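You operate a simulated robot arm through the tools that you are given. There is no shell and no other tool. Be economical: measure what you need, move in short steps, check, and stop when the job is done.

You are at the controls of a simulated two-armed robot. One attempt, no reset.

JOB
On the gap between the rigs on the work table, fold the rag in half.

It is judged by the outcome, as a careful person would: the job done as asked, and still so three seconds after it is handed in. It fails if anything else is knocked over, pushed out of place, dropped, spilled or broken. Flat cloth is picked up by pressing the open fingertips on it (5 to 10 N) and closing them slowly along it; thin cloth reads only 2 to 8 mm in the jaws.

ROBOT AND FRAMES
Two 7-joint arms with two-finger grippers on one trunk, on a base that drives. Base frame: it is fixed to the floor where the robot stands at the start and does not move with it; the origin is under the middle of the robot, x ahead of it, y to its left, z up; the surface under the hand at the start is at about z = 840. Units: mm, rad, N and s.
The left shoulder is at the start at [25, 216, 1080], the right one opposite. With the tool pointing down near the work surface each hand reaches from about 200 to 760 mm from the robot's upright axis, wherever it stands, measured 20 degrees to its own side. Places, roughly: gap between the rigs on the work table [500, 100, 800]. Payload 2.2 kg a hand.
The TCP of each hand is the grasp point between the finger pads, 19 mm short of the fingertips. In the tool frame z runs along the fingers and y along their closing line. The gripper opens to 116 mm. The gripper's body begins 70 mm behind the TCP.
Orientation is told as [roll, pitch, yaw] about the base's x, y, z axes, in that order, counted from this pose: with the fingers straight down and closing along the base's y, the tool's x points along the base's -x, its y along +y and its z along -z.

CONTROLS
- The arms move only by the tool play_rows. It takes "left_plan", "right_plan" or both (then of equal length, played together; a hand with none holds still); each is a list of rows, each a list of 7 numbers: the shift along the tool's x, y, z in mm, then the turn, a rotation vector about the tool's x, y, z in rad, then the gripper command, from -1 (shut) to 1 (fully open), values between in proportion. In form: [[dx, dy, dz, rx, ry, rz, gripper], ...]. A call has 1 to 20 rows; each row shifts and turns the commanded pose from where the row before left it, along the tool's axes as they then stand. A row lasts 0.2 s, in which the tool goes at most 50 mm and 0.15 rad; a call with a longer step from one row to the next is refused whole, and so is a gripper value outside its range. A pose out of reach is approached as far as the arm can. The call stops where the force on the tool passes 40 N (or 10 N more than at its start, if that is more) or the arm is blocked; 0.2 s more then pass. Each finger halts on what it meets, pressing with about 30 N; the grip force reading is that of the motor and also rises with nothing between the fingers. The clock runs only during rows and for 0.2 s after the last one: add rows that do not move to give the fingers time. It gives the time, the measured TCP pose, the force on the tool (base axes), the opening and the grip force at its end, in the units of the frame above (readings bear some noise), with the torque about the TCP (base axes, N m) and any sound that the robot's microphone picked up, and new pictures: "views" is both (left out), scene, wrist or none (wrist: the cameras of the hands that moved).
- Cameras (640 x 400 px; columns grow to the right, rows downward): "scene" is now at [130.4, -5.8, 1246.6]; the picture's right is [-0.04, -1.00, 0.00], its down [-0.61, 0.02, -0.79] and it looks along [0.79, -0.03, -0.61] (base axes); focal length 278 px, centre (320, 200). "left" rides on the left gripper at [69, 15, -96] in its tool frame; the picture's right is [-0.21, 0.98, 0.00], its down [-0.76, -0.17, -0.63] and it looks along [-0.62, -0.14, 0.77] (tool axes); focal length 251 px, centre (320, 200). "right" rides on the right gripper at [69, -15, -97] in its tool frame; the picture's right is [0.21, 0.98, 0.00], its down [-0.76, 0.17, -0.63] and it looks along [-0.62, 0.14, 0.77] (tool axes); focal length 251 px, centre (320, 200). There is no depth. A picture from a camera that has moved, and an enlarged one, comes with that camera's place and axes in the base frame and with its lens.
- lift_body(by): slides the trunk up (or, below 0, down) by that many mm; the arms and the scene camera ride with it, the base frame stays. It gives what a move gives, with no picture.
- steer(legs): drives the robot by 1 to 6 legs, each [ahead, left, turn to the left] in mm, mm and rad, along the robot's own axes; the way and the turn of a leg run together, so that a leg with both is an arc; at most 1500 mm and 3.142 rad a leg. The arms and the cameras ride along, it lands a little off, and it stops where it bumps. It gives what a move gives, and a new picture of the scene camera.
- turn_head(pan, tilt): turns the head with the scene camera to pan (to the left, within 1.396 rad either way) and tilt (down, from -0.506 to 1.204), counted from straight ahead of the robot. It gives what a move gives, and a new picture of the scene camera.
- close_up(camera, box): a new picture of the part [left, top, right, bottom] of that camera's present view, enlarged. The clock stands still meanwhile.
- close_job(): hands the job in; it is judged then, once.

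Work in short steps. Places have to be worked out from the pictures, the camera data and where the tool is seen: move nearer, look again, correct. Check each grasp and each placing, and mend what went wrong. You have 120 turns and 260 pictures in all, those below and enlarged ones among them. Open the grippers and draw the arms clear of the work before you hand the job in, unless the task says otherwise; then end with one line.

The tools are called as name(argument=value, ...) on one line, values as JSON. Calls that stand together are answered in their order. play_rows: Moves the arms, as the interface text tells. Its arguments: {"type":"object","properties":{"left_plan":{"type":"array","items":{"type":"array","items":{"type":"number"}}},"right_plan":{"type":"array","items":{"type":"array","items":{"type":"number"}}},"views":{"type":"string","enum":["both","scene","wrist","none"]}},"required":[]} The other tools are called the same way: lift_body (by) slides the trunk up or down; steer (legs) drives the base; turn_head (pan, tilt) turns the head that bears the scene camera; close_up (camera, box) takes an enlarged picture of a part of a camera's view; close_job () hands the job in.

At the start:

```text
time: 0.0
left_eef_pos: [565.0, 331.8, 985.5]
left_ee_rot: [0.001, 0.001, 0.0]
left_wrist_force: [0.3, -0.1, -0.6]
left_moment: [0.03, -0.02, -0.01]
left_gripper_width: 115.8
left_grip_force: 0.1
right_eef_pos: [506.1, -204.8, 1058.6]
right_ee_rot: [-0.001, 0.002, 0.0]
right_wrist_force: [0.4, -0.2, -0.4]
right_moment: [-0.01, 0.0, -0.01]
right_gripper_width: 116.0
right_grip_force: 0.0
trunk travel left (down, up): [-225.0, 265.0]
robot x, y, heading: [-1.5, 2.6, 0.0]
head pan, tilt: [-0.042, 0.651]
```

scene: 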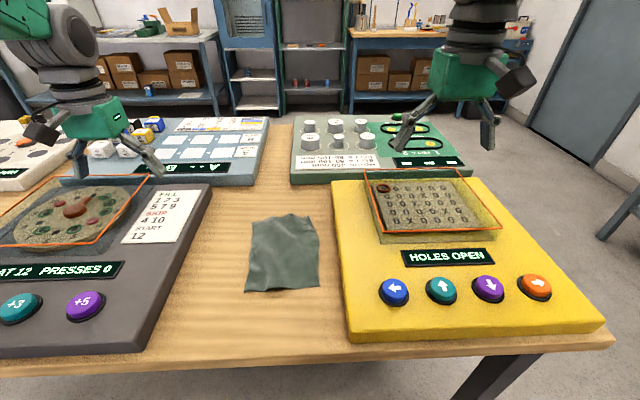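
right: 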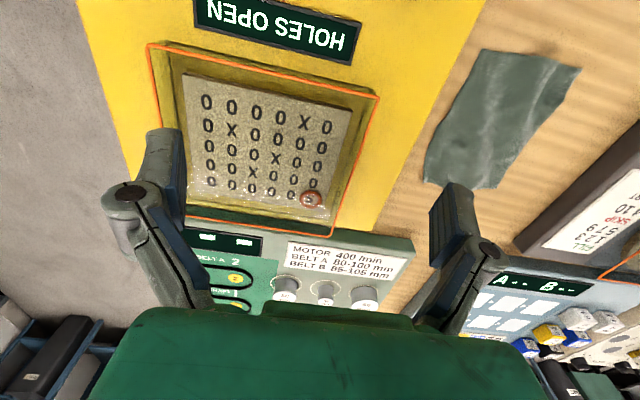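
left: 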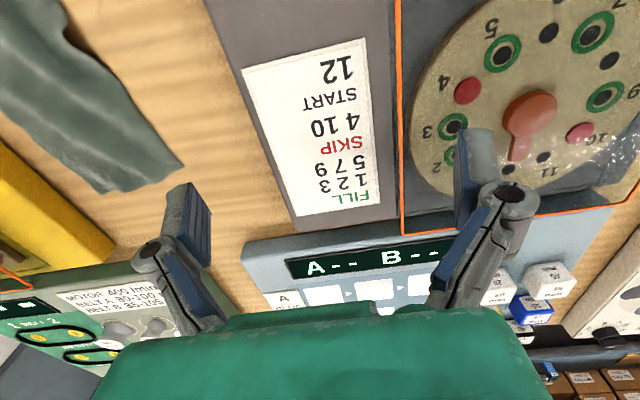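

The rag lies at about x 438–640, y −15–130 on the table, with the short edges facing me. I'll look closer to find the exact corners.

close_up(camera="scene", box=[220, 195, 380, 295])

turn_head(pan=0.1, tilt=0.9)

```text
4.00 times, centred on (300, 245) of scene
camera zoom: at [130.4, -5.8, 1246.6], right [-0.04, -1.0, 0.0], down [-0.61, 0.02, -0.79], along [0.79, -0.03, -0.61], focal length 1112 px, centre (400, 20)
```

zoom: 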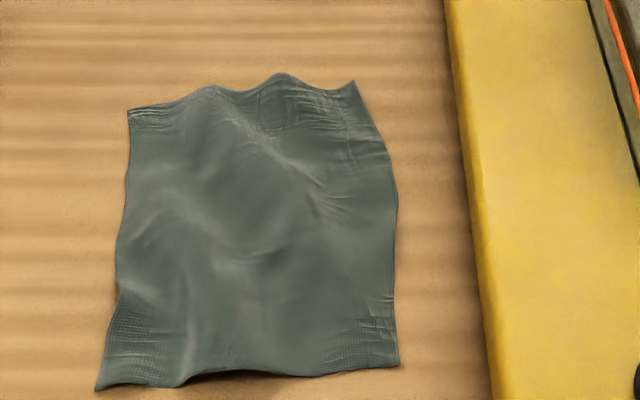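

```text
time: 0.8
left_eef_pos: [561.5, 333.2, 986.6]
left_ee_rot: [-0.001, -0.003, 0.001]
left_wrist_force: [-0.3, -0.6, 0.7]
left_moment: [0.0, -0.03, 0.01]
left_gripper_width: 115.9
left_grip_force: 0.0
right_eef_pos: [502.4, -204.3, 1061.2]
right_ee_rot: [-0.002, -0.003, -0.001]
right_wrist_force: [0.1, 0.1, 0.1]
right_moment: [0.0, 0.03, 0.01]
right_gripper_width: 116.0
right_grip_force: 0.0
trunk travel left (down, up): [-225.0, 265.0]
robot x, y, heading: [-0.4, -0.1, -0.0]
head pan, tilt: [0.099, 0.901]
camera scene: at [118.4, 5.3, 1226.5], right [0.1, -1.0, 0.0], down [-0.78, -0.08, -0.62], along [0.62, 0.06, -0.79], focal length 278 px, centre (320, 200)
```

scene: 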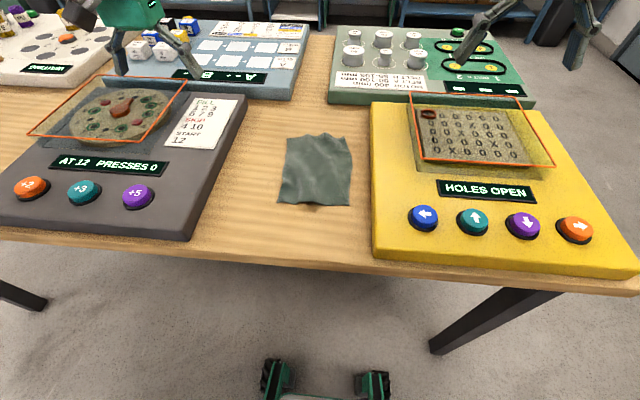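

Rag edges are consistent: near-left corner ≈(438,119), near-right ≈(440,−19), table z≈800. I'll turn both hands so that they close along x, with the cameras outward, bring them above the two near corners and tilt the wrists outward so they stay apart.

play_rows(left_plan=[[0, 0, 0, 0, 0, 0.1428, -0.45], [0, 0, 0, 0, 0, 0.1428, -0.45], [0, 0, 0, 0, 0, 0.1428, -0.45], [0, 0, 0, 0, 0, 0.1428, -0.45], [0, 0, 0, 0, 0, 0.1428, -0.45], [0, 0, 0, 0, 0, 0.1428, -0.45], [0, 0, 0, 0, 0, 0.1428, -0.45], [0, 0, 0, 0, 0, 0.1428, -0.45], [0, 0, 0, 0, 0, 0.1428, -0.45], [0, 0, 0, 0, 0, 0.1428, -0.45], [0, 0, 0, 0, 0, 0.1428, -0.45], [-26, -14.3, 8.6, 0, 0, 0, -0.45], [-26, -14.3, 8.6, 0, 0, 0, -0.45], [-26, -14.3, 8.6, 0, 0, 0, -0.45], [-26, -14.3, 8.6, 0, 0, 0, -0.45], [-26, -14.3, 8.6, 0, 0, 0, -0.45], [-26, -14.3, 8.6, 0, 0, 0, -0.45], [-26, -14.3, 8.6, 0, 0, 0, -0.45], [0, 0, 0, 0, -0.1, 0, -0.45], [0, 0, 0, 0, -0.1, 0, -0.45]], right_plan=[[0, 0, 0, 0, 0, -0.1428, -0.45], [0, 0, 0, 0, 0, -0.1428, -0.45], [0, 0, 0, 0, 0, -0.1428, -0.45], [0, 0, 0, 0, 0, -0.1428, -0.45], [0, 0, 0, 0, 0, -0.1428, -0.45], [0, 0, 0, 0, 0, -0.1428, -0.45], [0, 0, 0, 0, 0, -0.1428, -0.45], [0, 0, 0, 0, 0, -0.1428, -0.45], [0, 0, 0, 0, 0, -0.1428, -0.45], [0, 0, 0, 0, 0, -0.1428, -0.45], [0, 0, 0, 0, 0, -0.1428, -0.45], [-22, 5.7, 21, 0, 0, 0, -0.45], [-22, 5.7, 21, 0, 0, 0, -0.45], [-22, 5.7, 21, 0, 0, 0, -0.45], [-22, 5.7, 21, 0, 0, 0, -0.45], [-22, 5.7, 21, 0, 0, 0, -0.45], [-22, 5.7, 21, 0, 0, 0, -0.45], [-22, 5.7, 21, 0, 0, 0, -0.45], [0, 0, 0, 0, -0.1, 0, -0.45], [0, 0, 0, 0, -0.1, 0, -0.45]], views="both")

```text
time: 5.0
left_eef_pos: [460.9, 148.7, 927.5]
left_ee_rot: [0.002, -0.203, -1.572]
left_wrist_force: [-0.1, 0.6, 0.5]
left_moment: [-0.04, -0.01, 0.04]
left_gripper_width: 32.0
left_grip_force: 0.0
right_eef_pos: [462.1, -49.0, 913.3]
right_ee_rot: [-0.003, -0.198, 1.571]
right_wrist_force: [0.9, -0.2, -0.2]
right_moment: [0.0, 0.02, 0.0]
right_gripper_width: 31.8
right_grip_force: 0.0
trunk travel left (down, up): [-225.0, 265.0]
robot x, y, heading: [-2.7, -1.3, -0.003]
head pan, tilt: [0.099, 0.901]
camera scene: at [119.0, 5.5, 1226.3], right [0.1, -1.0, 0.0], down [-0.78, -0.08, -0.62], along [0.61, 0.06, -0.79], focal length 278 px, centre (320, 200)
camera right: at [478.0, -137.4, 993.9], right [-0.98, -0.21, -0.04], down [-0.17, 0.62, 0.77], along [-0.14, 0.76, -0.64], focal length 251 px, centre (320, 200)
camera left: at [478.8, 236.8, 1007.4], right [0.98, -0.21, 0.04], down [-0.17, -0.61, 0.77], along [-0.13, -0.76, -0.64], focal length 251 px, centre (320, 200)
```

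scene: 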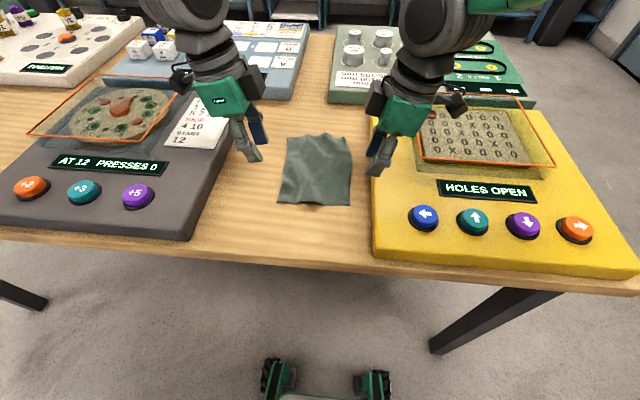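
right: 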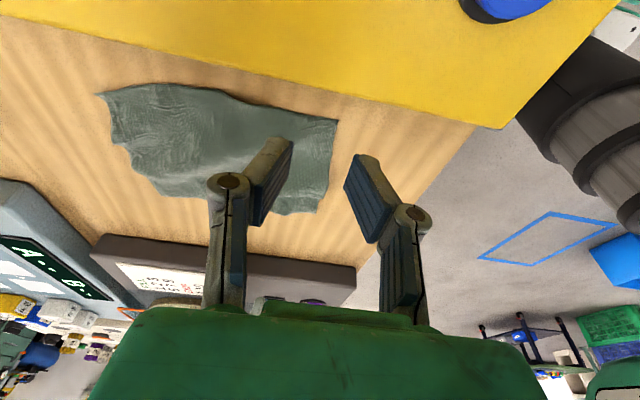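
left: 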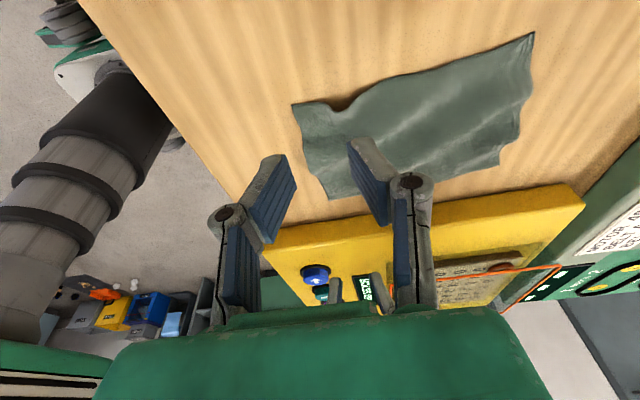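

Wrist views put the near corners at ≈(440,125) and (444,−17). I'll move over them, slightly inboard (x≈471), and come down to just above the cloth.

play_rows(left_plan=[[-5.5, 2.5, 24.6, 0, 0, 0, -0.45], [-5.5, 2.5, 24.6, 0, 0, 0, -0.45], [-5.5, 2.5, 24.6, 0, 0, 0, -0.45], [-5.5, 2.5, 24.6, 0, 0, 0, -0.45], [0, 0, 0, 0, 0, 0, -0.45]], right_plan=[[-6.5, -2.5, 21.8, 0, 0, 0, -0.45], [-6.5, -2.5, 21.8, 0, 0, 0, -0.45], [-6.5, -2.5, 21.8, 0, 0, 0, -0.45], [-6.5, -2.5, 21.8, 0, 0, 0, -0.45], [0, 0, 0, 0, 0, 0, -0.45]])

```text
time: 6.2
left_eef_pos: [472.3, 107.3, 835.6]
left_ee_rot: [0.004, -0.202, -1.569]
left_wrist_force: [0.0, -0.1, 0.9]
left_moment: [-0.01, 0.01, 0.01]
left_gripper_width: 32.2
left_grip_force: 0.1
right_eef_pos: [473.1, -6.9, 835.1]
right_ee_rot: [-0.002, -0.199, 1.57]
right_wrist_force: [-0.2, 0.2, 0.2]
right_moment: [0.0, -0.05, 0.05]
right_gripper_width: 32.1
right_grip_force: 0.0
trunk travel left (down, up): [-225.0, 265.0]
robot x, y, heading: [-1.6, -1.2, -0.001]
head pan, tilt: [0.099, 0.901]
camera scene: at [118.3, 5.3, 1226.5], right [0.1, -1.0, 0.0], down [-0.78, -0.08, -0.62], along [0.62, 0.06, -0.79], focal length 278 px, centre (320, 200)
camera right: at [488.0, -95.2, 916.2], right [-0.98, -0.21, -0.05], down [-0.17, 0.62, 0.77], along [-0.13, 0.76, -0.64], focal length 251 px, centre (320, 200)
camera left: at [489.5, 194.5, 916.0], right [0.98, -0.21, 0.05], down [-0.17, -0.62, 0.77], along [-0.13, -0.76, -0.64], focal length 251 px, centre (320, 200)
```

scene: 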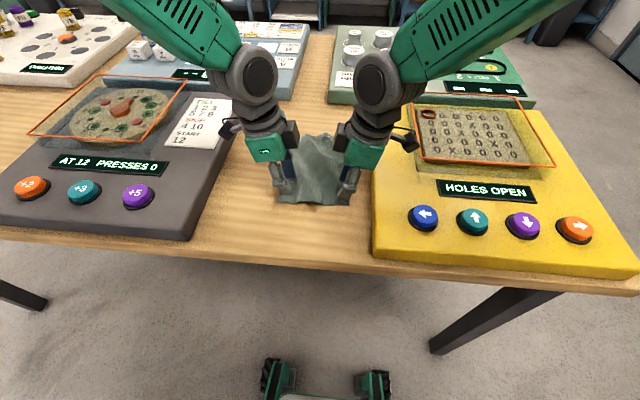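
right: 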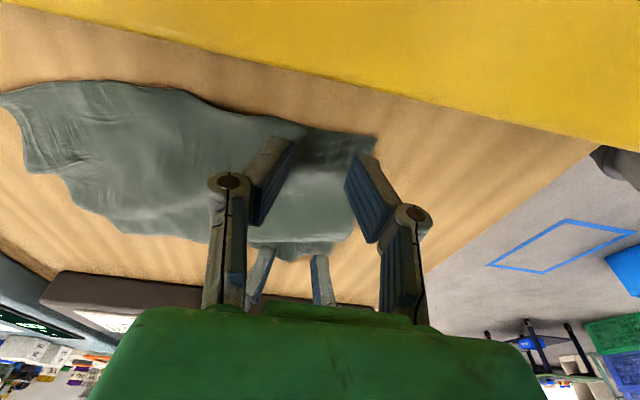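
left: 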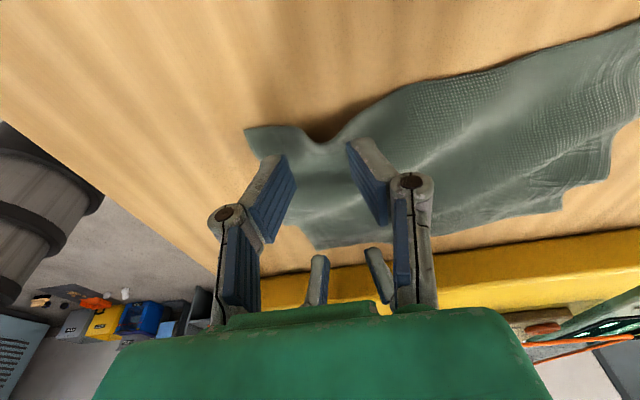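

Both hands straddle the cloth corners. I'll lower straight down in small steps until a light press.

play_rows(left_plan=[[0.9, 0, 4.4, 0, 0, 0, -0.45], [0.9, 0, 4.4, 0, 0, 0, -0.45], [0.6, 0, 2.9, 0, 0, 0, -0.45], [0.4, 0, 2, 0, 0, 0, -0.45]], right_plan=[[0.9, 0, 4.4, 0, 0, 0, -0.45], [0.9, 0, 4.4, 0, 0, 0, -0.45], [0.6, 0, 2.9, 0, 0, 0, -0.45], [0.4, 0, 2, 0, 0, 0, -0.45]], views="none")

```text
time: 7.2
left_eef_pos: [472.9, 107.7, 820.5]
left_ee_rot: [0.007, -0.2, -1.571]
left_wrist_force: [0.3, -1.0, 12.9]
left_moment: [0.04, -0.05, 0.0]
left_gripper_width: 32.2
left_grip_force: 0.1
right_eef_pos: [474.3, -7.9, 821.0]
right_ee_rot: [-0.007, -0.201, 1.573]
right_wrist_force: [0.1, 1.8, 8.9]
right_moment: [-0.02, -0.02, 0.03]
right_gripper_width: 33.6
right_grip_force: 0.1
trunk travel left (down, up): [-225.0, 265.0]
robot x, y, heading: [0.9, -0.6, -0.002]
head pan, tilt: [0.099, 0.901]
```

Contact: left 13 N, right 9 N. I'll ease the left slightly and close both slowly.

play_rows(left_plan=[[-0.1, 0, -0.5, 0, 0, 0, -0.5], [0, 0, 0, 0, 0, 0, -0.55], [0, 0, 0, 0, 0, 0, -0.6], [0, 0, 0, 0, 0, 0, -0.65], [0, 0, 0, 0, 0, 0, -0.7], [0, 0, 0, 0, 0, 0, -0.75], [0, 0, 0, 0, 0, 0, -0.8], [0, 0, 0, 0, 0, 0, -0.85], [0, 0, 0, 0, 0, 0, -0.9], [0, 0, 0, 0, 0, 0, -0.95], [0, 0, 0, 0, 0, 0, -1], [0, 0, 0, 0, 0, 0, -1], [0, 0, 0, 0, 0, 0, -1]], right_plan=[[0, 0, 0, 0, 0, 0, -0.5], [0, 0, 0, 0, 0, 0, -0.55], [0, 0, 0, 0, 0, 0, -0.6], [0, 0, 0, 0, 0, 0, -0.65], [0, 0, 0, 0, 0, 0, -0.7], [0, 0, 0, 0, 0, 0, -0.75], [0, 0, 0, 0, 0, 0, -0.8], [0, 0, 0, 0, 0, 0, -0.85], [0, 0, 0, 0, 0, 0, -0.9], [0, 0, 0, 0, 0, 0, -0.95], [0, 0, 0, 0, 0, 0, -1], [0, 0, 0, 0, 0, 0, -1], [0, 0, 0, 0, 0, 0, -1]])

```text
time: 10.0
left_eef_pos: [472.1, 107.6, 822.0]
left_ee_rot: [0.003, -0.201, -1.571]
left_wrist_force: [-0.7, 0.1, 6.3]
left_moment: [0.09, -0.03, 0.03]
left_gripper_width: 3.5
left_grip_force: 30.1
right_eef_pos: [474.3, -9.1, 820.3]
right_ee_rot: [-0.003, -0.2, 1.57]
right_wrist_force: [4.3, -0.9, 21.1]
right_moment: [-0.17, 0.02, 0.05]
right_gripper_width: 3.6
right_grip_force: 29.7
trunk travel left (down, up): [-225.0, 265.0]
robot x, y, heading: [-2.3, -4.1, -0.0]
head pan, tilt: [0.099, 0.901]
camera scene: at [116.6, 4.9, 1226.8], right [0.1, -1.0, 0.0], down [-0.78, -0.08, -0.62], along [0.62, 0.06, -0.79], focal length 278 px, centre (320, 200)
camera right: at [489.1, -96.8, 901.9], right [-0.98, -0.21, -0.05], down [-0.17, 0.62, 0.77], along [-0.13, 0.76, -0.64], focal length 251 px, centre (320, 200)
camera left: at [489.1, 195.0, 903.0], right [0.98, -0.21, 0.05], down [-0.17, -0.62, 0.77], along [-0.13, -0.76, -0.64], focal length 251 px, centre (320, 200)
```

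scene: 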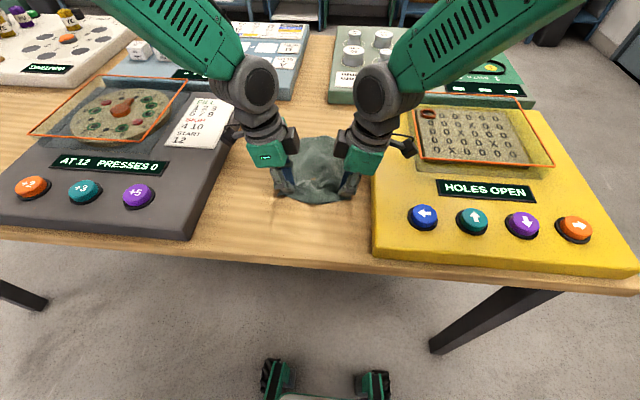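
right: 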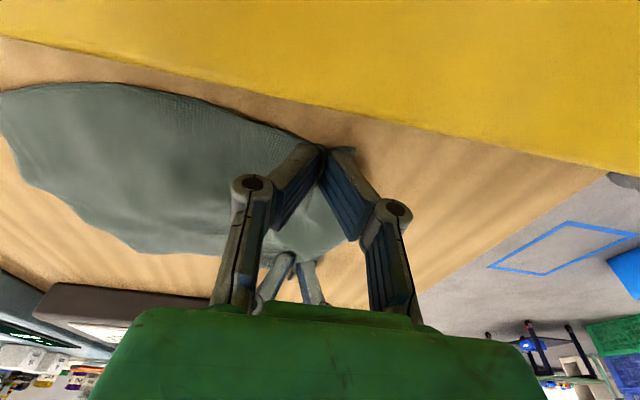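
left: 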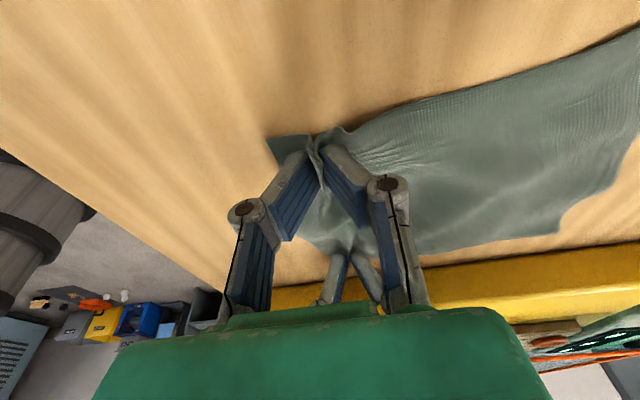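

Both pinch, but with about a 20 mm tail of cloth outside the jaws, which would fold back untidily. I'll release, raise, and shift about 20 mm toward the near edge for a regrip nearer the hem.

play_rows(left_plan=[[0, 0, 0, 0, 0, 0, -0.4], [0, 0, 0, 0, 0, 0, -0.4], [-3, 0, -14.7, 0, 0, 0, -0.4], [0, -20, 0, 0, 0, 0, -0.55], [0, 0, 0, 0, 0, 0, -0.55], [0, 0, 0, 0, 0, 0, -0.55]], right_plan=[[0, 0, 0, 0, 0, 0, -0.4], [0, 0, 0, 0, 0, 0, -0.4], [-3, 0, -14.7, 0, 0, 0, -0.4], [0, 20, 0, 0, 0, 0, -0.55], [0, 0, 0, 0, 0, 0, -0.55], [0, 0, 0, 0, 0, 0, -0.55]])

```text
time: 11.4
left_eef_pos: [452.4, 109.3, 837.5]
left_ee_rot: [0.005, -0.201, -1.57]
left_wrist_force: [0.4, 0.3, 0.1]
left_moment: [0.03, -0.02, -0.01]
left_gripper_width: 26.4
left_grip_force: 0.1
right_eef_pos: [454.4, -10.0, 834.1]
right_ee_rot: [-0.004, -0.199, 1.571]
right_wrist_force: [-0.2, 0.6, 0.3]
right_moment: [-0.03, 0.02, 0.0]
right_gripper_width: 26.2
right_grip_force: 0.0
trunk travel left (down, up): [-225.0, 265.0]
robot x, y, heading: [-2.6, -4.1, -0.002]
head pan, tilt: [0.099, 0.901]
camera scene: at [118.4, 5.3, 1226.4], right [0.1, -1.0, 0.0], down [-0.78, -0.08, -0.62], along [0.62, 0.06, -0.79], focal length 278 px, centre (320, 200)
camera right: at [469.3, -97.1, 914.5], right [-0.98, -0.21, -0.05], down [-0.17, 0.62, 0.77], along [-0.13, 0.76, -0.64], focal length 251 px, centre (320, 200)
camera left: at [469.0, 196.5, 917.7], right [0.98, -0.21, 0.05], down [-0.17, -0.62, 0.77], along [-0.13, -0.76, -0.64], focal length 251 px, centre (320, 200)
```

scene: 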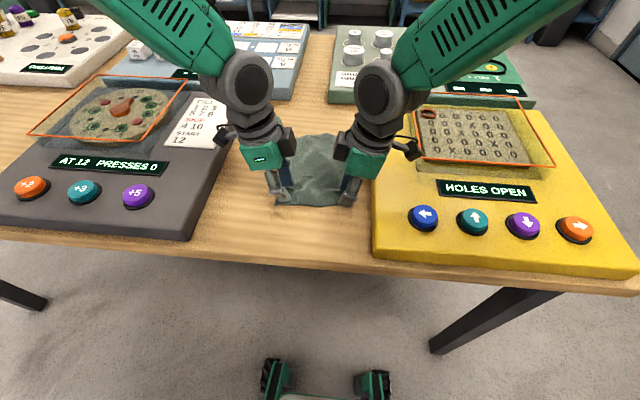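
right: 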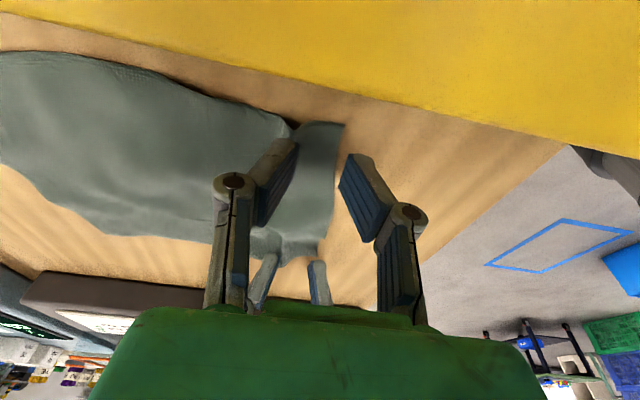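
left: 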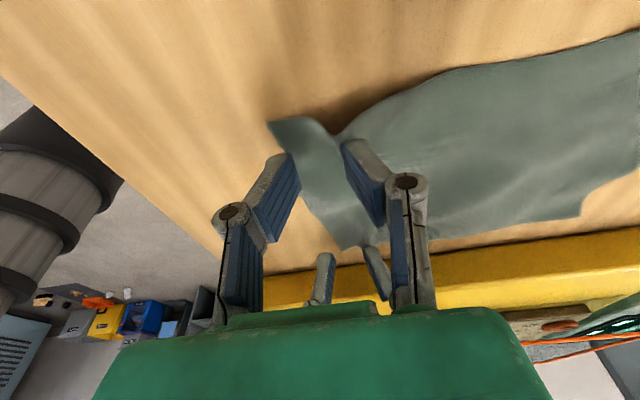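

The hem now sits between the fingers at right; at left it's under the near finger, so I shift left 6 mm nearer, then press down.

play_rows(left_plan=[[0, -6, 0, 0, 0, 0, -0.55], [1.2, 0, 6, 0, 0, 0, -0.55], [1, 0, 5, 0, 0, 0, -0.55], [0.6, 0, 3, 0, 0, 0, -0.55], [0.4, 0, 2, 0, 0, 0, -0.55]], right_plan=[[0, 0, 0, 0, 0, 0, -0.55], [1.2, 0, 6, 0, 0, 0, -0.55], [0.8, 0, 4, 0, 0, 0, -0.55], [0.4, 0, 2, 0, 0, 0, -0.55], [0.3, 0, 1.5, 0, 0, 0, -0.55]], views="wrist")

```text
time: 12.6
left_eef_pos: [445.1, 108.1, 820.3]
left_ee_rot: [0.001, -0.201, -1.571]
left_wrist_force: [-8.1, -0.3, 19.3]
left_moment: [0.08, 0.46, 0.04]
left_gripper_width: 25.0
left_grip_force: 7.4
right_eef_pos: [453.9, -7.2, 821.8]
right_ee_rot: [-0.002, -0.201, 1.572]
right_wrist_force: [1.1, 0.8, 6.6]
right_moment: [-0.02, -0.01, 0.0]
right_gripper_width: 27.0
right_grip_force: 0.1
trunk travel left (down, up): [-225.0, 265.0]
robot x, y, heading: [-0.2, -1.7, 0.002]
head pan, tilt: [0.099, 0.901]
camera right: at [469.3, -95.8, 902.0], right [-0.98, -0.21, -0.05], down [-0.17, 0.62, 0.77], along [-0.13, 0.76, -0.64], focal length 251 px, centre (320, 200)
camera left: at [462.6, 195.6, 901.9], right [0.98, -0.21, 0.04], down [-0.17, -0.62, 0.77], along [-0.13, -0.76, -0.64], focal length 251 px, centre (320, 200)
```

right: 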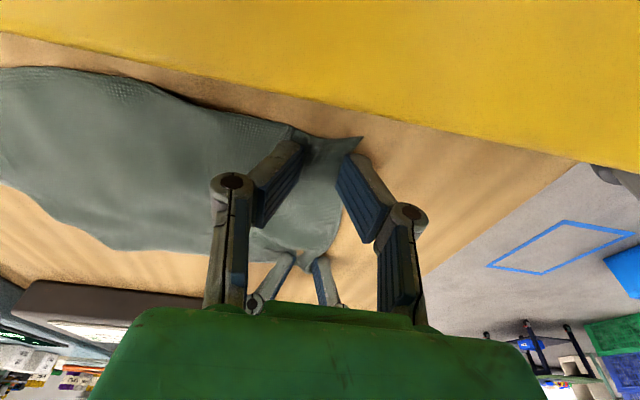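
left: 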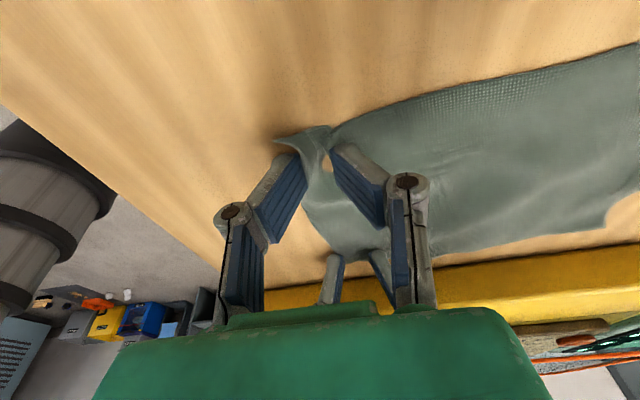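

Left presses a bit hard; I raise it 1 mm and close both slowly.

play_rows(left_plan=[[-0.2, 0, -1.0, 0, 0, 0, -0.55], [0, 0, 0, 0, 0, 0, -0.6], [0, 0, 0, 0, 0, 0, -0.65], [0, 0, 0, 0, 0, 0, -0.7], [0, 0, 0, 0, 0, 0, -0.75], [0, 0, 0, 0, 0, 0, -0.8], [0, 0, 0, 0, 0, 0, -0.85], [0, 0, 0, 0, 0, 0, -0.9], [0, 0, 0, 0, 0, 0, -0.95], [0, 0, 0, 0, 0, 0, -1], [0, 0, 0, 0, 0, 0, -1], [0, 0, 0, 0, 0, 0, -1]], right_plan=[[0, 0, 0, 0, 0, 0, -0.55], [0, 0, 0, 0, 0, 0, -0.6], [0, 0, 0, 0, 0, 0, -0.65], [0, 0, 0, 0, 0, 0, -0.7], [0, 0, 0, 0, 0, 0, -0.75], [0, 0, 0, 0, 0, 0, -0.8], [0, 0, 0, 0, 0, 0, -0.85], [0, 0, 0, 0, 0, 0, -0.9], [0, 0, 0, 0, 0, 0, -0.95], [0, 0, 0, 0, 0, 0, -1], [0, 0, 0, 0, 0, 0, -1], [0, 0, 0, 0, 0, 0, -1]])

```text
time: 15.2
left_eef_pos: [448.0, 107.9, 822.3]
left_ee_rot: [0.005, -0.2, -1.572]
left_wrist_force: [1.7, 1.6, 15.7]
left_moment: [0.11, -0.14, -0.01]
left_gripper_width: 3.4
left_grip_force: 29.4
right_eef_pos: [453.7, -8.5, 821.9]
right_ee_rot: [-0.004, -0.199, 1.571]
right_wrist_force: [2.7, -1.8, 9.6]
right_moment: [-0.08, -0.06, -0.02]
right_gripper_width: 3.1
right_grip_force: 29.7
trunk travel left (down, up): [-225.0, 265.0]
robot x, y, heading: [-3.1, -2.3, 0.002]
head pan, tilt: [0.099, 0.901]
camera scene: at [116.7, 5.2, 1226.8], right [0.1, -1.0, 0.0], down [-0.78, -0.08, -0.62], along [0.62, 0.06, -0.79], focal length 278 px, centre (320, 200)
camera right: at [469.1, -96.1, 902.1], right [-0.98, -0.21, -0.05], down [-0.17, 0.62, 0.77], along [-0.13, 0.76, -0.64], focal length 251 px, centre (320, 200)
camera left: at [463.3, 195.8, 902.9], right [0.98, -0.21, 0.05], down [-0.17, -0.61, 0.77], along [-0.13, -0.76, -0.64], focal length 251 px, centre (320, 200)
```

scene: 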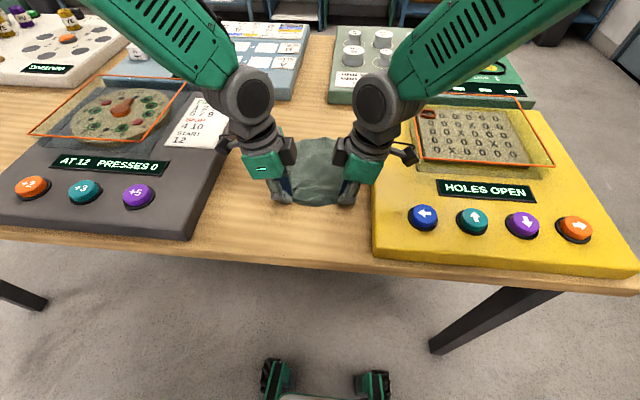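
right: 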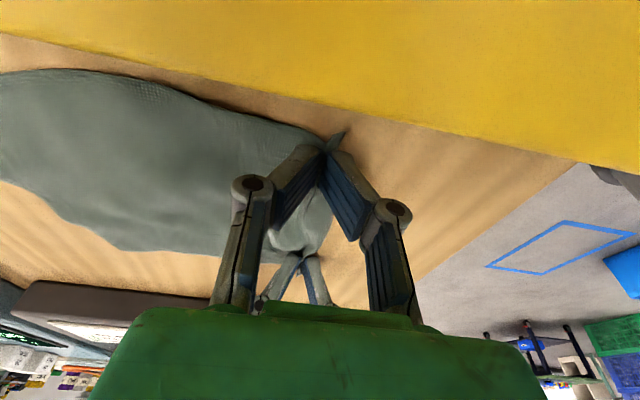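
left: 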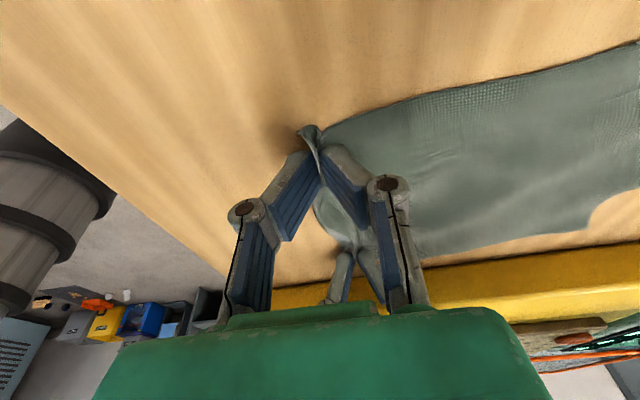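

Both grips now hold the hem corners (3.4 and 3.1 mm). I'll lift in an arc and check.

play_rows(left_plan=[[-2, 2, -9.8, 0, 0, 0, -1], [-3, 5, -14.7, 0, 0, 0, -1], [-3, 8, -14.7, 0, 0, 0, -1], [-3, 10, -14.7, 0, 0, 0, -1]], right_plan=[[-2, -2, -9.8, 0, 0, 0, -1], [-3, -5, -14.7, 0, 0, 0, -1], [-3, -8, -14.7, 0, 0, 0, -1], [-3, -10, -14.7, 0, 0, 0, -1]])

```text
time: 16.2
left_eef_pos: [471.8, 108.1, 875.6]
left_ee_rot: [0.002, -0.2, -1.571]
left_wrist_force: [-0.1, -0.1, -0.5]
left_moment: [0.02, -0.06, -0.04]
left_gripper_width: 3.6
left_grip_force: 29.8
right_eef_pos: [477.6, -8.1, 876.3]
right_ee_rot: [-0.003, -0.198, 1.572]
right_wrist_force: [-0.1, -0.6, 0.6]
right_moment: [0.0, 0.02, -0.03]
right_gripper_width: 3.6
right_grip_force: 30.5
trunk travel left (down, up): [-225.0, 265.0]
robot x, y, heading: [1.9, -0.4, 0.005]
head pan, tilt: [0.099, 0.901]
camera scene: at [118.7, 5.3, 1226.3], right [0.1, -1.0, 0.0], down [-0.78, -0.08, -0.62], along [0.61, 0.06, -0.79], focal length 278 px, centre (320, 200)
camera right: at [494.5, -97.5, 957.3], right [-0.98, -0.21, -0.04], down [-0.17, 0.62, 0.77], along [-0.13, 0.76, -0.64], focal length 251 px, centre (320, 200)
camera left: at [488.7, 196.2, 956.7], right [0.98, -0.21, 0.05], down [-0.17, -0.62, 0.77], along [-0.13, -0.76, -0.64], focal length 251 px, centre (320, 200)
```

scene: 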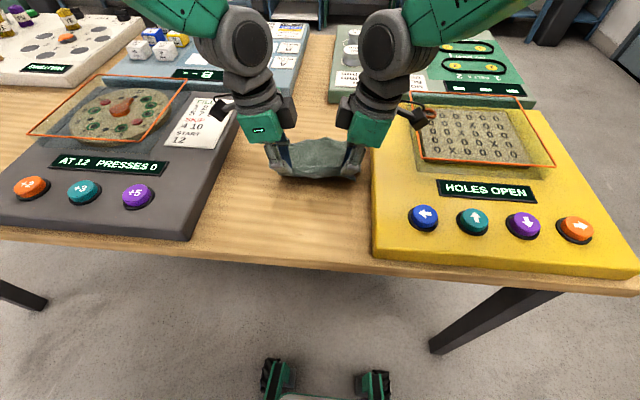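
right: 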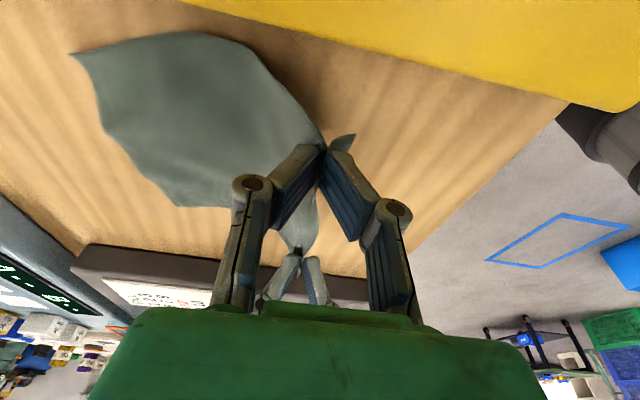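
left: 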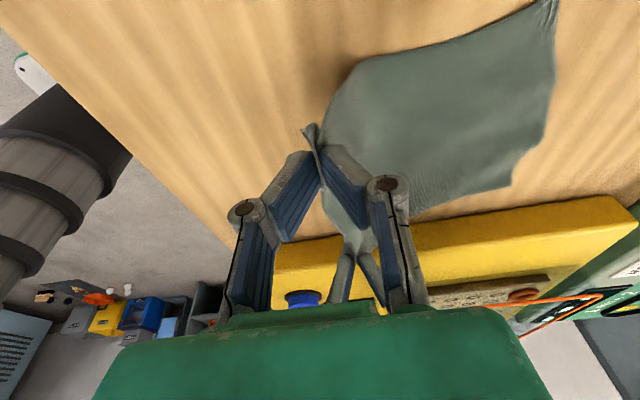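

Grip is firm and the cloth is lifted. The far edge measures ≈(606,136) to (637,−12), so it's slightly skewed and the right hand must travel further. I'll carry the hem forward, then pitch the hands so the hem points ahead.

play_rows(left_plan=[[-0.8, 19.6, -4, 0, 0, 0, -1], [-0.8, 19.6, -4, 0, 0, 0, -1], [-0.4, 19.6, -2, 0, 0, 0, -1], [0, 19.6, 0, 0, 0, 0, -1], [0, 19.6, 0, 0, 0, 0, -1], [0, 0, 0, 0.1225, 0, -0.025, -1], [0, 0, 0, 0.1225, 0, -0.025, -1], [0, 0, 0, 0.1225, 0, -0.025, -1], [0, 0, 0, 0.1225, 0, -0.025, -1], [0, 0, 0, 0, 0, 0, -1]], right_plan=[[-0.8, -23.4, -4, 0, 0, 0, -1], [-0.8, -23.4, -4, 0, 0, 0, -1], [-0.4, -23.4, -2, 0, 0, 0, -1], [0, -23.4, 0, 0, 0, 0, -1], [0, -23.4, 0, 0, 0, 0, -1], [0, 0, 0, -0.1225, 0, 0.025, -1], [0, 0, 0, -0.1225, 0, 0.025, -1], [0, 0, 0, -0.1225, 0, 0.025, -1], [0, 0, 0, -0.1225, 0, 0.025, -1], [0, 0, 0, 0, 0, 0, -1]])

```text
time: 18.4
left_eef_pos: [569.4, 108.5, 887.8]
left_ee_rot: [-0.507, -0.176, -1.473]
left_wrist_force: [-0.5, 0.3, 0.2]
left_moment: [0.01, -0.03, 0.02]
left_gripper_width: 3.3
left_grip_force: 30.1
right_eef_pos: [588.9, -6.4, 889.4]
right_ee_rot: [0.507, -0.174, 1.475]
right_wrist_force: [-0.2, 2.3, -1.3]
right_moment: [-0.02, -0.03, -0.02]
right_gripper_width: 2.2
right_grip_force: 25.7
right hand out of reach, approached as far as the arm can: row 9
trunk travel left (down, up): [-225.0, 265.0]
robot x, y, heading: [3.0, -0.4, -0.002]
head pan, tilt: [0.099, 0.901]
camera scene: at [119.6, 5.9, 1226.4], right [0.1, -1.0, 0.0], down [-0.78, -0.08, -0.62], along [0.61, 0.06, -0.79], focal length 278 px, centre (320, 200)
camera right: at [640.7, -94.5, 952.7], right [-0.88, -0.21, 0.43], down [0.22, 0.62, 0.75], along [-0.42, 0.76, -0.49], focal length 251 px, centre (320, 200)
camera left: at [624.2, 196.2, 950.9], right [0.88, -0.21, -0.43], down [0.22, -0.61, 0.76], along [-0.42, -0.76, -0.49], focal length 251 px, centre (320, 200)
```

scene: 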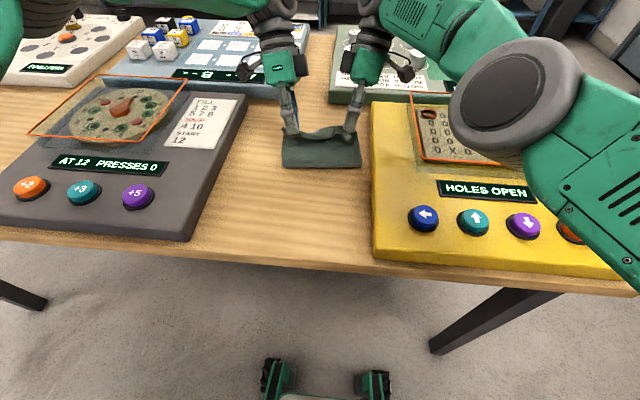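
right: 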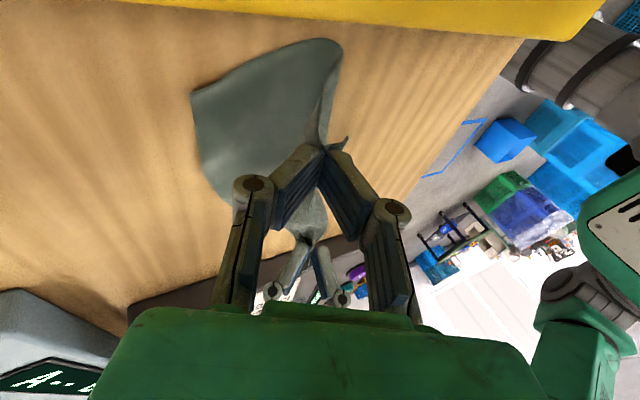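
left: 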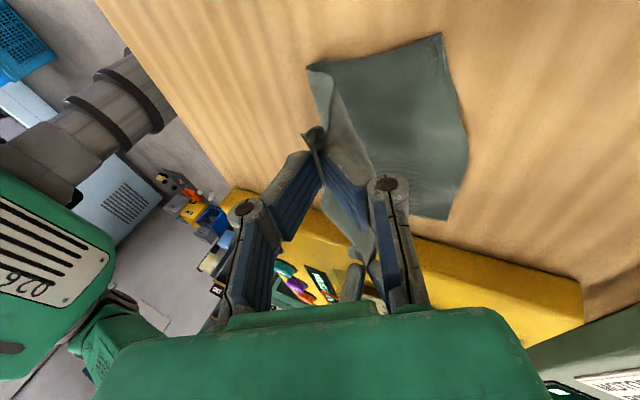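

The fold is forming well and the far edge hasn't moved. The right hand is at its reach limit, so I'll drive the base 40 mm forward, which also carries both hems to the far edge.

steer(legs=[[38, 0, 0]])

```text
time: 19.2
left_eef_pos: [608.3, 109.3, 885.9]
left_ee_rot: [-0.508, -0.176, -1.474]
left_wrist_force: [-0.2, 0.1, 0.4]
left_moment: [0.0, 0.02, -0.03]
left_gripper_width: 3.5
left_grip_force: 29.9
right_eef_pos: [626.2, -6.1, 888.6]
right_ee_rot: [0.509, -0.176, 1.474]
right_wrist_force: [1.0, 0.6, -0.1]
right_moment: [0.03, -0.01, 0.0]
right_gripper_width: 2.1
right_grip_force: 25.4
trunk travel left (down, up): [-225.0, 265.0]
robot x, y, heading: [34.9, 2.5, -0.001]
head pan, tilt: [0.099, 0.901]
camera scene: at [157.4, 5.8, 1226.2], right [0.1, -0.99, 0.0], down [-0.78, -0.08, -0.62], along [0.61, 0.06, -0.79], focal length 278 px, centre (320, 200)
```

scene: 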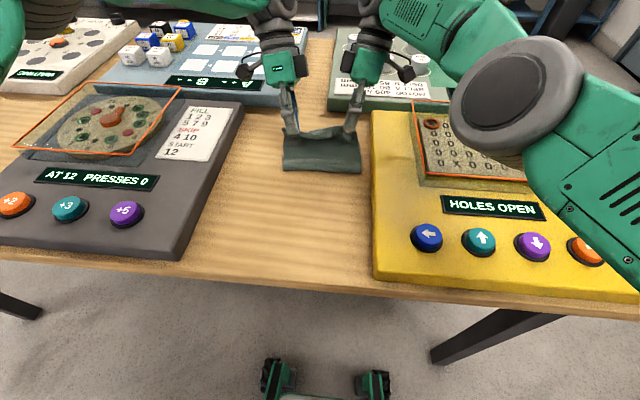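

The hem is now above the far edge. I'll lower both hands together with the trunk, by 45 mm.

lift_body(by=-45)

play_rows(left_plan=[[0, 0, 0, 0, 0, 0, -1]], right_plan=[[0, 0, 0, 0, 0, 0, -1]])

```text
time: 20.1
left_eef_pos: [604.6, 107.8, 844.9]
left_ee_rot: [-0.502, -0.176, -1.472]
left_wrist_force: [0.1, -0.3, 0.1]
left_moment: [0.03, -0.05, 0.04]
left_gripper_width: 3.2
left_grip_force: 30.0
right_eef_pos: [625.5, -5.4, 847.0]
right_ee_rot: [0.505, -0.174, 1.475]
right_wrist_force: [0.4, 0.1, 0.0]
right_moment: [0.02, -0.04, 0.02]
right_gripper_width: 4.5
right_grip_force: 34.7
trunk travel left (down, up): [-180.0, 310.0]
robot x, y, heading: [35.4, 3.0, -0.002]
head pan, tilt: [0.099, 0.901]
```

```text
time: 20.5
left_eef_pos: [604.9, 108.5, 844.0]
left_ee_rot: [-0.503, -0.177, -1.472]
left_wrist_force: [0.1, 0.0, 0.3]
left_moment: [0.04, -0.04, 0.01]
left_gripper_width: 3.2
left_grip_force: 30.2
right_eef_pos: [625.4, -4.4, 847.5]
right_ee_rot: [0.505, -0.175, 1.475]
right_wrist_force: [-0.7, -0.5, 0.0]
right_moment: [0.03, -0.01, 0.01]
right_gripper_width: 2.6
right_grip_force: 25.0
trunk travel left (down, up): [-180.0, 310.0]
robot x, y, heading: [37.8, 2.1, 0.003]
head pan, tilt: [0.099, 0.901]
camera scene: at [156.7, 5.6, 1181.2], right [0.1, -0.99, 0.0], down [-0.78, -0.08, -0.62], along [0.61, 0.06, -0.79], focal length 278 px, centre (320, 200)
camera right: at [677.9, -93.7, 910.2], right [-0.88, -0.21, 0.43], down [0.22, 0.62, 0.76], along [-0.42, 0.76, -0.5], focal length 251 px, centre (320, 200)
camera left: at [658.0, 196.0, 907.2], right [0.88, -0.21, -0.43], down [0.22, -0.61, 0.76], along [-0.42, -0.76, -0.49], focal length 251 px, centre (320, 200)
```

scene: 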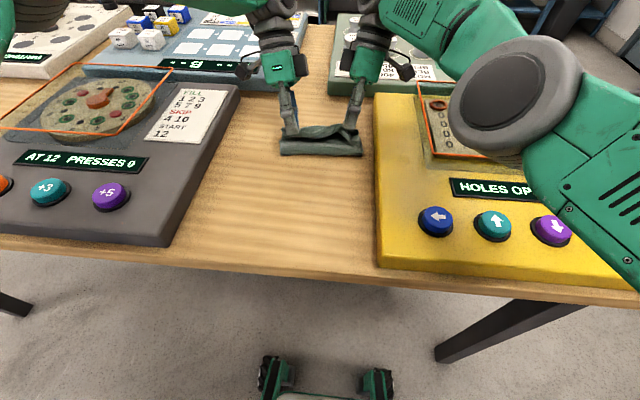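
right: 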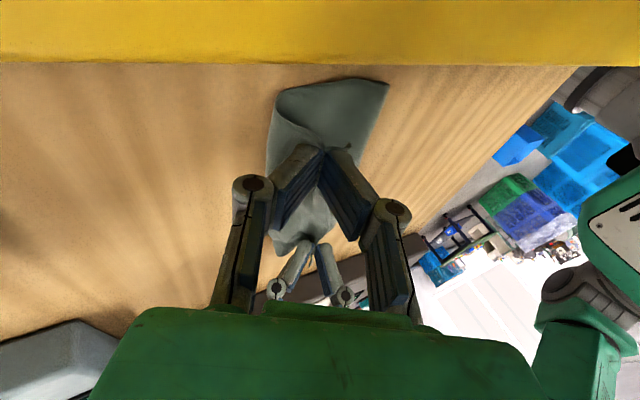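
left: 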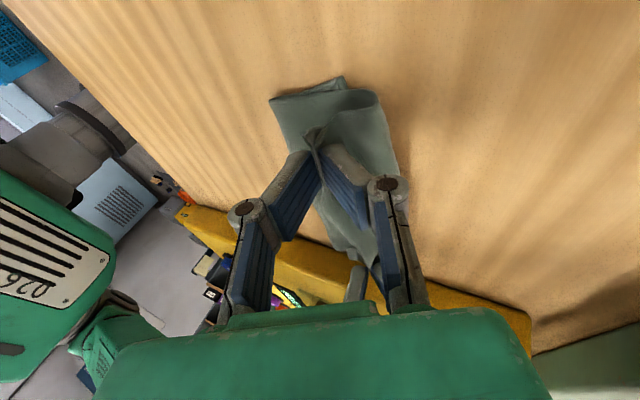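

Let me zoom in on what the edges are doing before setting down.

close_up(camera="left", box=[240, 60, 440, 185])

close_up(camera="right", box=[230, 60, 430, 185])

close_up(camera="scene", box=[240, 75, 400, 175])

```text
3.20 times, centred on (340, 122) of left
camera zoom: at [658.0, 196.0, 907.2], right [0.88, -0.21, -0.43], down [0.22, -0.61, 0.76], along [-0.42, -0.76, -0.49], focal length 805 px, centre (256, 448)
```

zoom: 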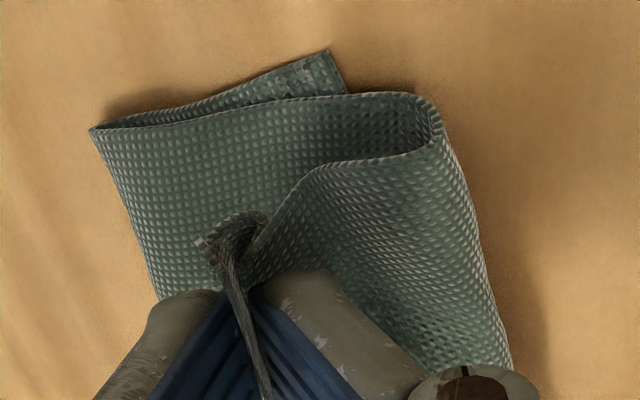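

```text
3.20 times, centred on (330, 122) of right
camera zoom: at [677.9, -93.7, 910.2], right [-0.88, -0.21, 0.43], down [0.22, 0.62, 0.76], along [-0.42, 0.76, -0.5], focal length 805 px, centre (288, 448)
```

zoom: 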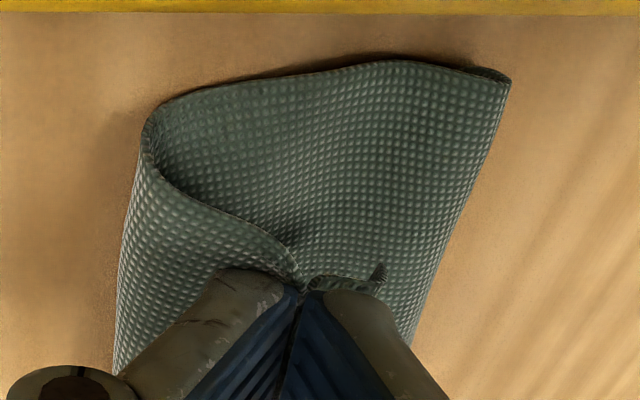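

```text
4.00 times, centred on (320, 125) of scene
camera zoom: at [156.7, 5.6, 1181.2], right [0.1, -0.99, 0.0], down [-0.78, -0.08, -0.62], along [0.61, 0.06, -0.79], focal length 1112 px, centre (320, 500)
```

zoom: 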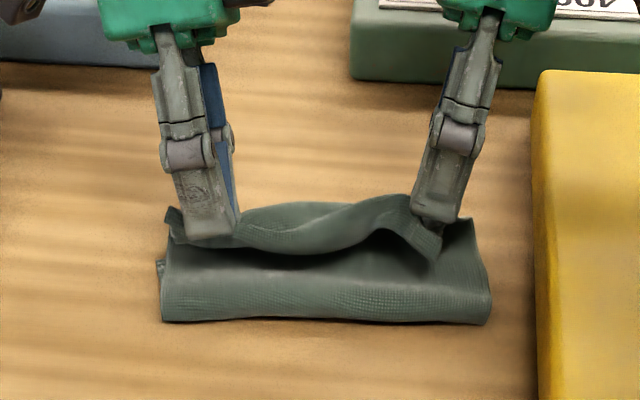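

The slack bulged forward into an S, because the crease peeled too far forward at the high lift. I'll raise the hands and bring them back above the true mid-line so the lower layer lies down again, then come in on a tighter arc.

play_rows(left_plan=[[-2.5, -18.4, -12.5, 0, 0, 0, -1], [-2.5, -18.4, -12.5, 0, 0, 0, -1], [1.9, -17.6, 9.4, 0, 0, 0, -1], [1.9, -17.6, 9.4, 0, 0, 0, -1], [1.9, -17.6, 9.4, 0, 0, 0, -1], [0, 0, 0, 0, 0, 0, -1], [0, 0, 0, 0, 0, 0, -1]], right_plan=[[-2.5, 18.4, -12.5, 0, 0, 0, -1], [-2.5, 18.4, -12.5, 0, 0, 0, -1], [1.9, 17.6, 9.4, 0, 0, 0, -1], [1.9, 17.6, 9.4, 0, 0, 0, -1], [1.9, 17.6, 9.4, 0, 0, 0, -1], [0, 0, 0, 0, 0, 0, -1], [0, 0, 0, 0, 0, 0, -1]])

```text
time: 22.1
left_eef_pos: [524.3, 107.3, 883.6]
left_ee_rot: [-0.504, -0.175, -1.475]
left_wrist_force: [-0.3, -0.3, 0.6]
left_moment: [-0.02, -0.02, 0.03]
left_gripper_width: 3.2
left_grip_force: 30.1
right_eef_pos: [616.3, 9.7, 885.4]
right_ee_rot: [0.503, -0.174, 1.475]
right_wrist_force: [-0.6, 0.5, 1.1]
right_moment: [-0.01, 0.01, -0.01]
right_gripper_width: 0.0
right_grip_force: 28.1
right hand out of reach, approached as far as the arm can: row 1, 2, 3, 4, 5
trunk travel left (down, up): [-180.0, 310.0]
robot x, y, heading: [37.7, 1.6, 0.004]
head pan, tilt: [0.099, 0.901]
camera scene: at [156.2, 5.9, 1181.2], right [0.1, -0.99, 0.0], down [-0.78, -0.08, -0.62], along [0.61, 0.06, -0.79], focal length 278 px, centre (320, 200)
camera right: at [668.5, -78.2, 949.9], right [-0.88, -0.21, 0.43], down [0.22, 0.62, 0.76], along [-0.42, 0.76, -0.5], focal length 251 px, centre (320, 200)
camera left: at [577.8, 195.5, 946.0], right [0.88, -0.21, -0.43], down [0.22, -0.61, 0.76], along [-0.42, -0.76, -0.49], focal length 251 px, centre (320, 200)
```

scene: 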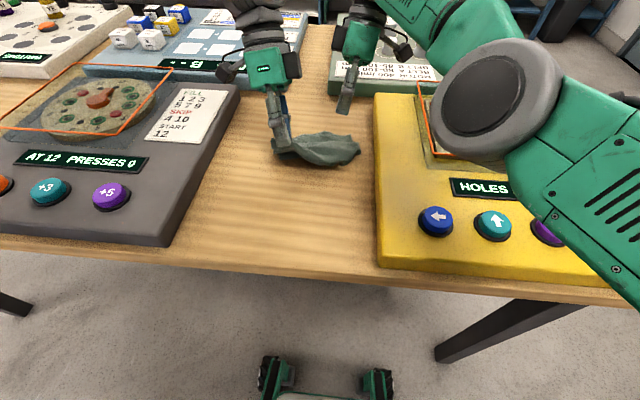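
right: 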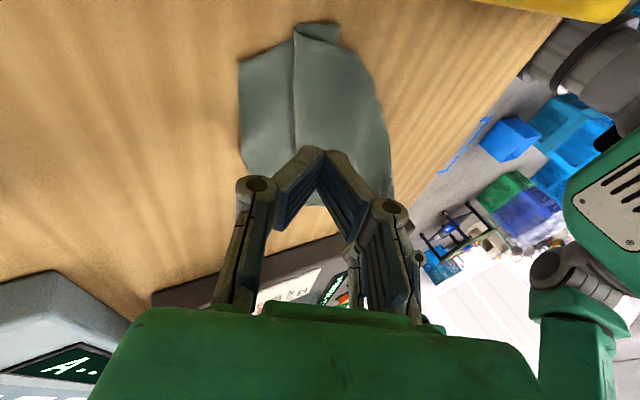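
left: 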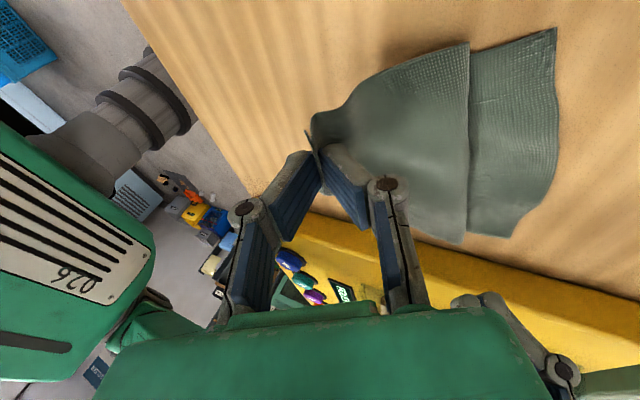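

The right arm hit a joint limit and lost its corner; the left still holds. First I bring the right hand back to a sane upright posture, away from the cloth.

play_rows(right_plan=[[0, 0, 0, 0.1225, 0, -0.025, -1], [0, 0, 0, 0.1225, 0, -0.025, -1], [0, 0, 0, 0.1225, 0, -0.025, -1], [0, 0, 0, 0.1225, 0, -0.025, -1], [4, 0, -20, 0, 0, 0, -0.5], [10, 15, -20, 0, 0, 0, -0.5], [10, 25, -20, 0, 0, 0, -0.5], [10, 25, 0, 0, 0, 0, -0.5], [10, 25, 0, 0, 0, 0, -0.5], [10, 25, 0, 0, 0, 0, -0.5], [0, 0, 0, 0, 0, 0, -0.5]], views="both")

```text
time: 24.5
left_eef_pos: [525.1, 108.9, 882.2]
left_ee_rot: [-0.504, -0.176, -1.473]
left_wrist_force: [0.1, 0.7, 0.4]
left_moment: [0.01, 0.01, 0.01]
left_gripper_width: 3.2
left_grip_force: 29.9
right_eef_pos: [703.5, 7.5, 960.4]
right_ee_rot: [-0.003, -0.2, 1.573]
right_wrist_force: [0.3, 0.5, 0.0]
right_moment: [-0.01, 0.0, 0.0]
right_gripper_width: 28.9
right_grip_force: 0.0
right hand out of reach, approached as far as the arm can: row 1, 2, 3, 4, 6, 7, 8, 9, 10
trunk travel left (down, up): [-180.0, 310.0]
robot x, y, heading: [36.2, -1.5, -0.003]
head pan, tilt: [0.099, 0.901]
camera scene: at [156.6, 5.9, 1181.2], right [0.1, -0.99, 0.0], down [-0.78, -0.08, -0.62], along [0.61, 0.06, -0.79], focal length 278 px, centre (320, 200)
camera right: at [718.6, -80.9, 1040.2], right [-0.98, -0.21, -0.05], down [-0.17, 0.62, 0.77], along [-0.13, 0.76, -0.64], focal length 251 px, centre (320, 200)
```

scene: 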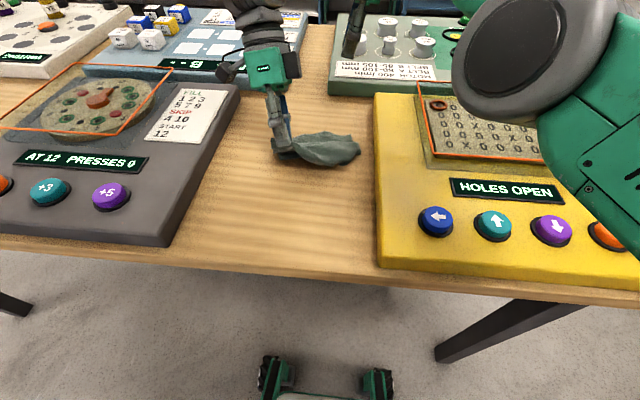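
right: 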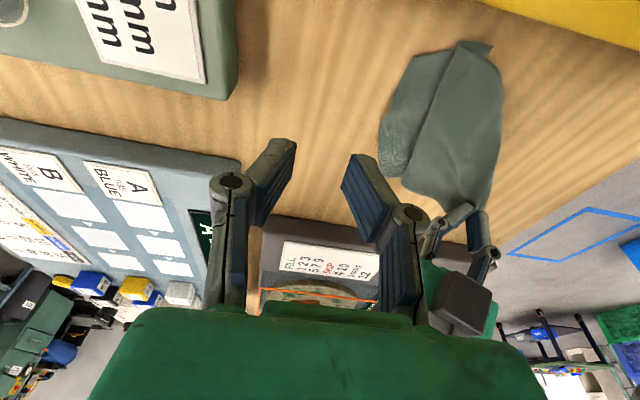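

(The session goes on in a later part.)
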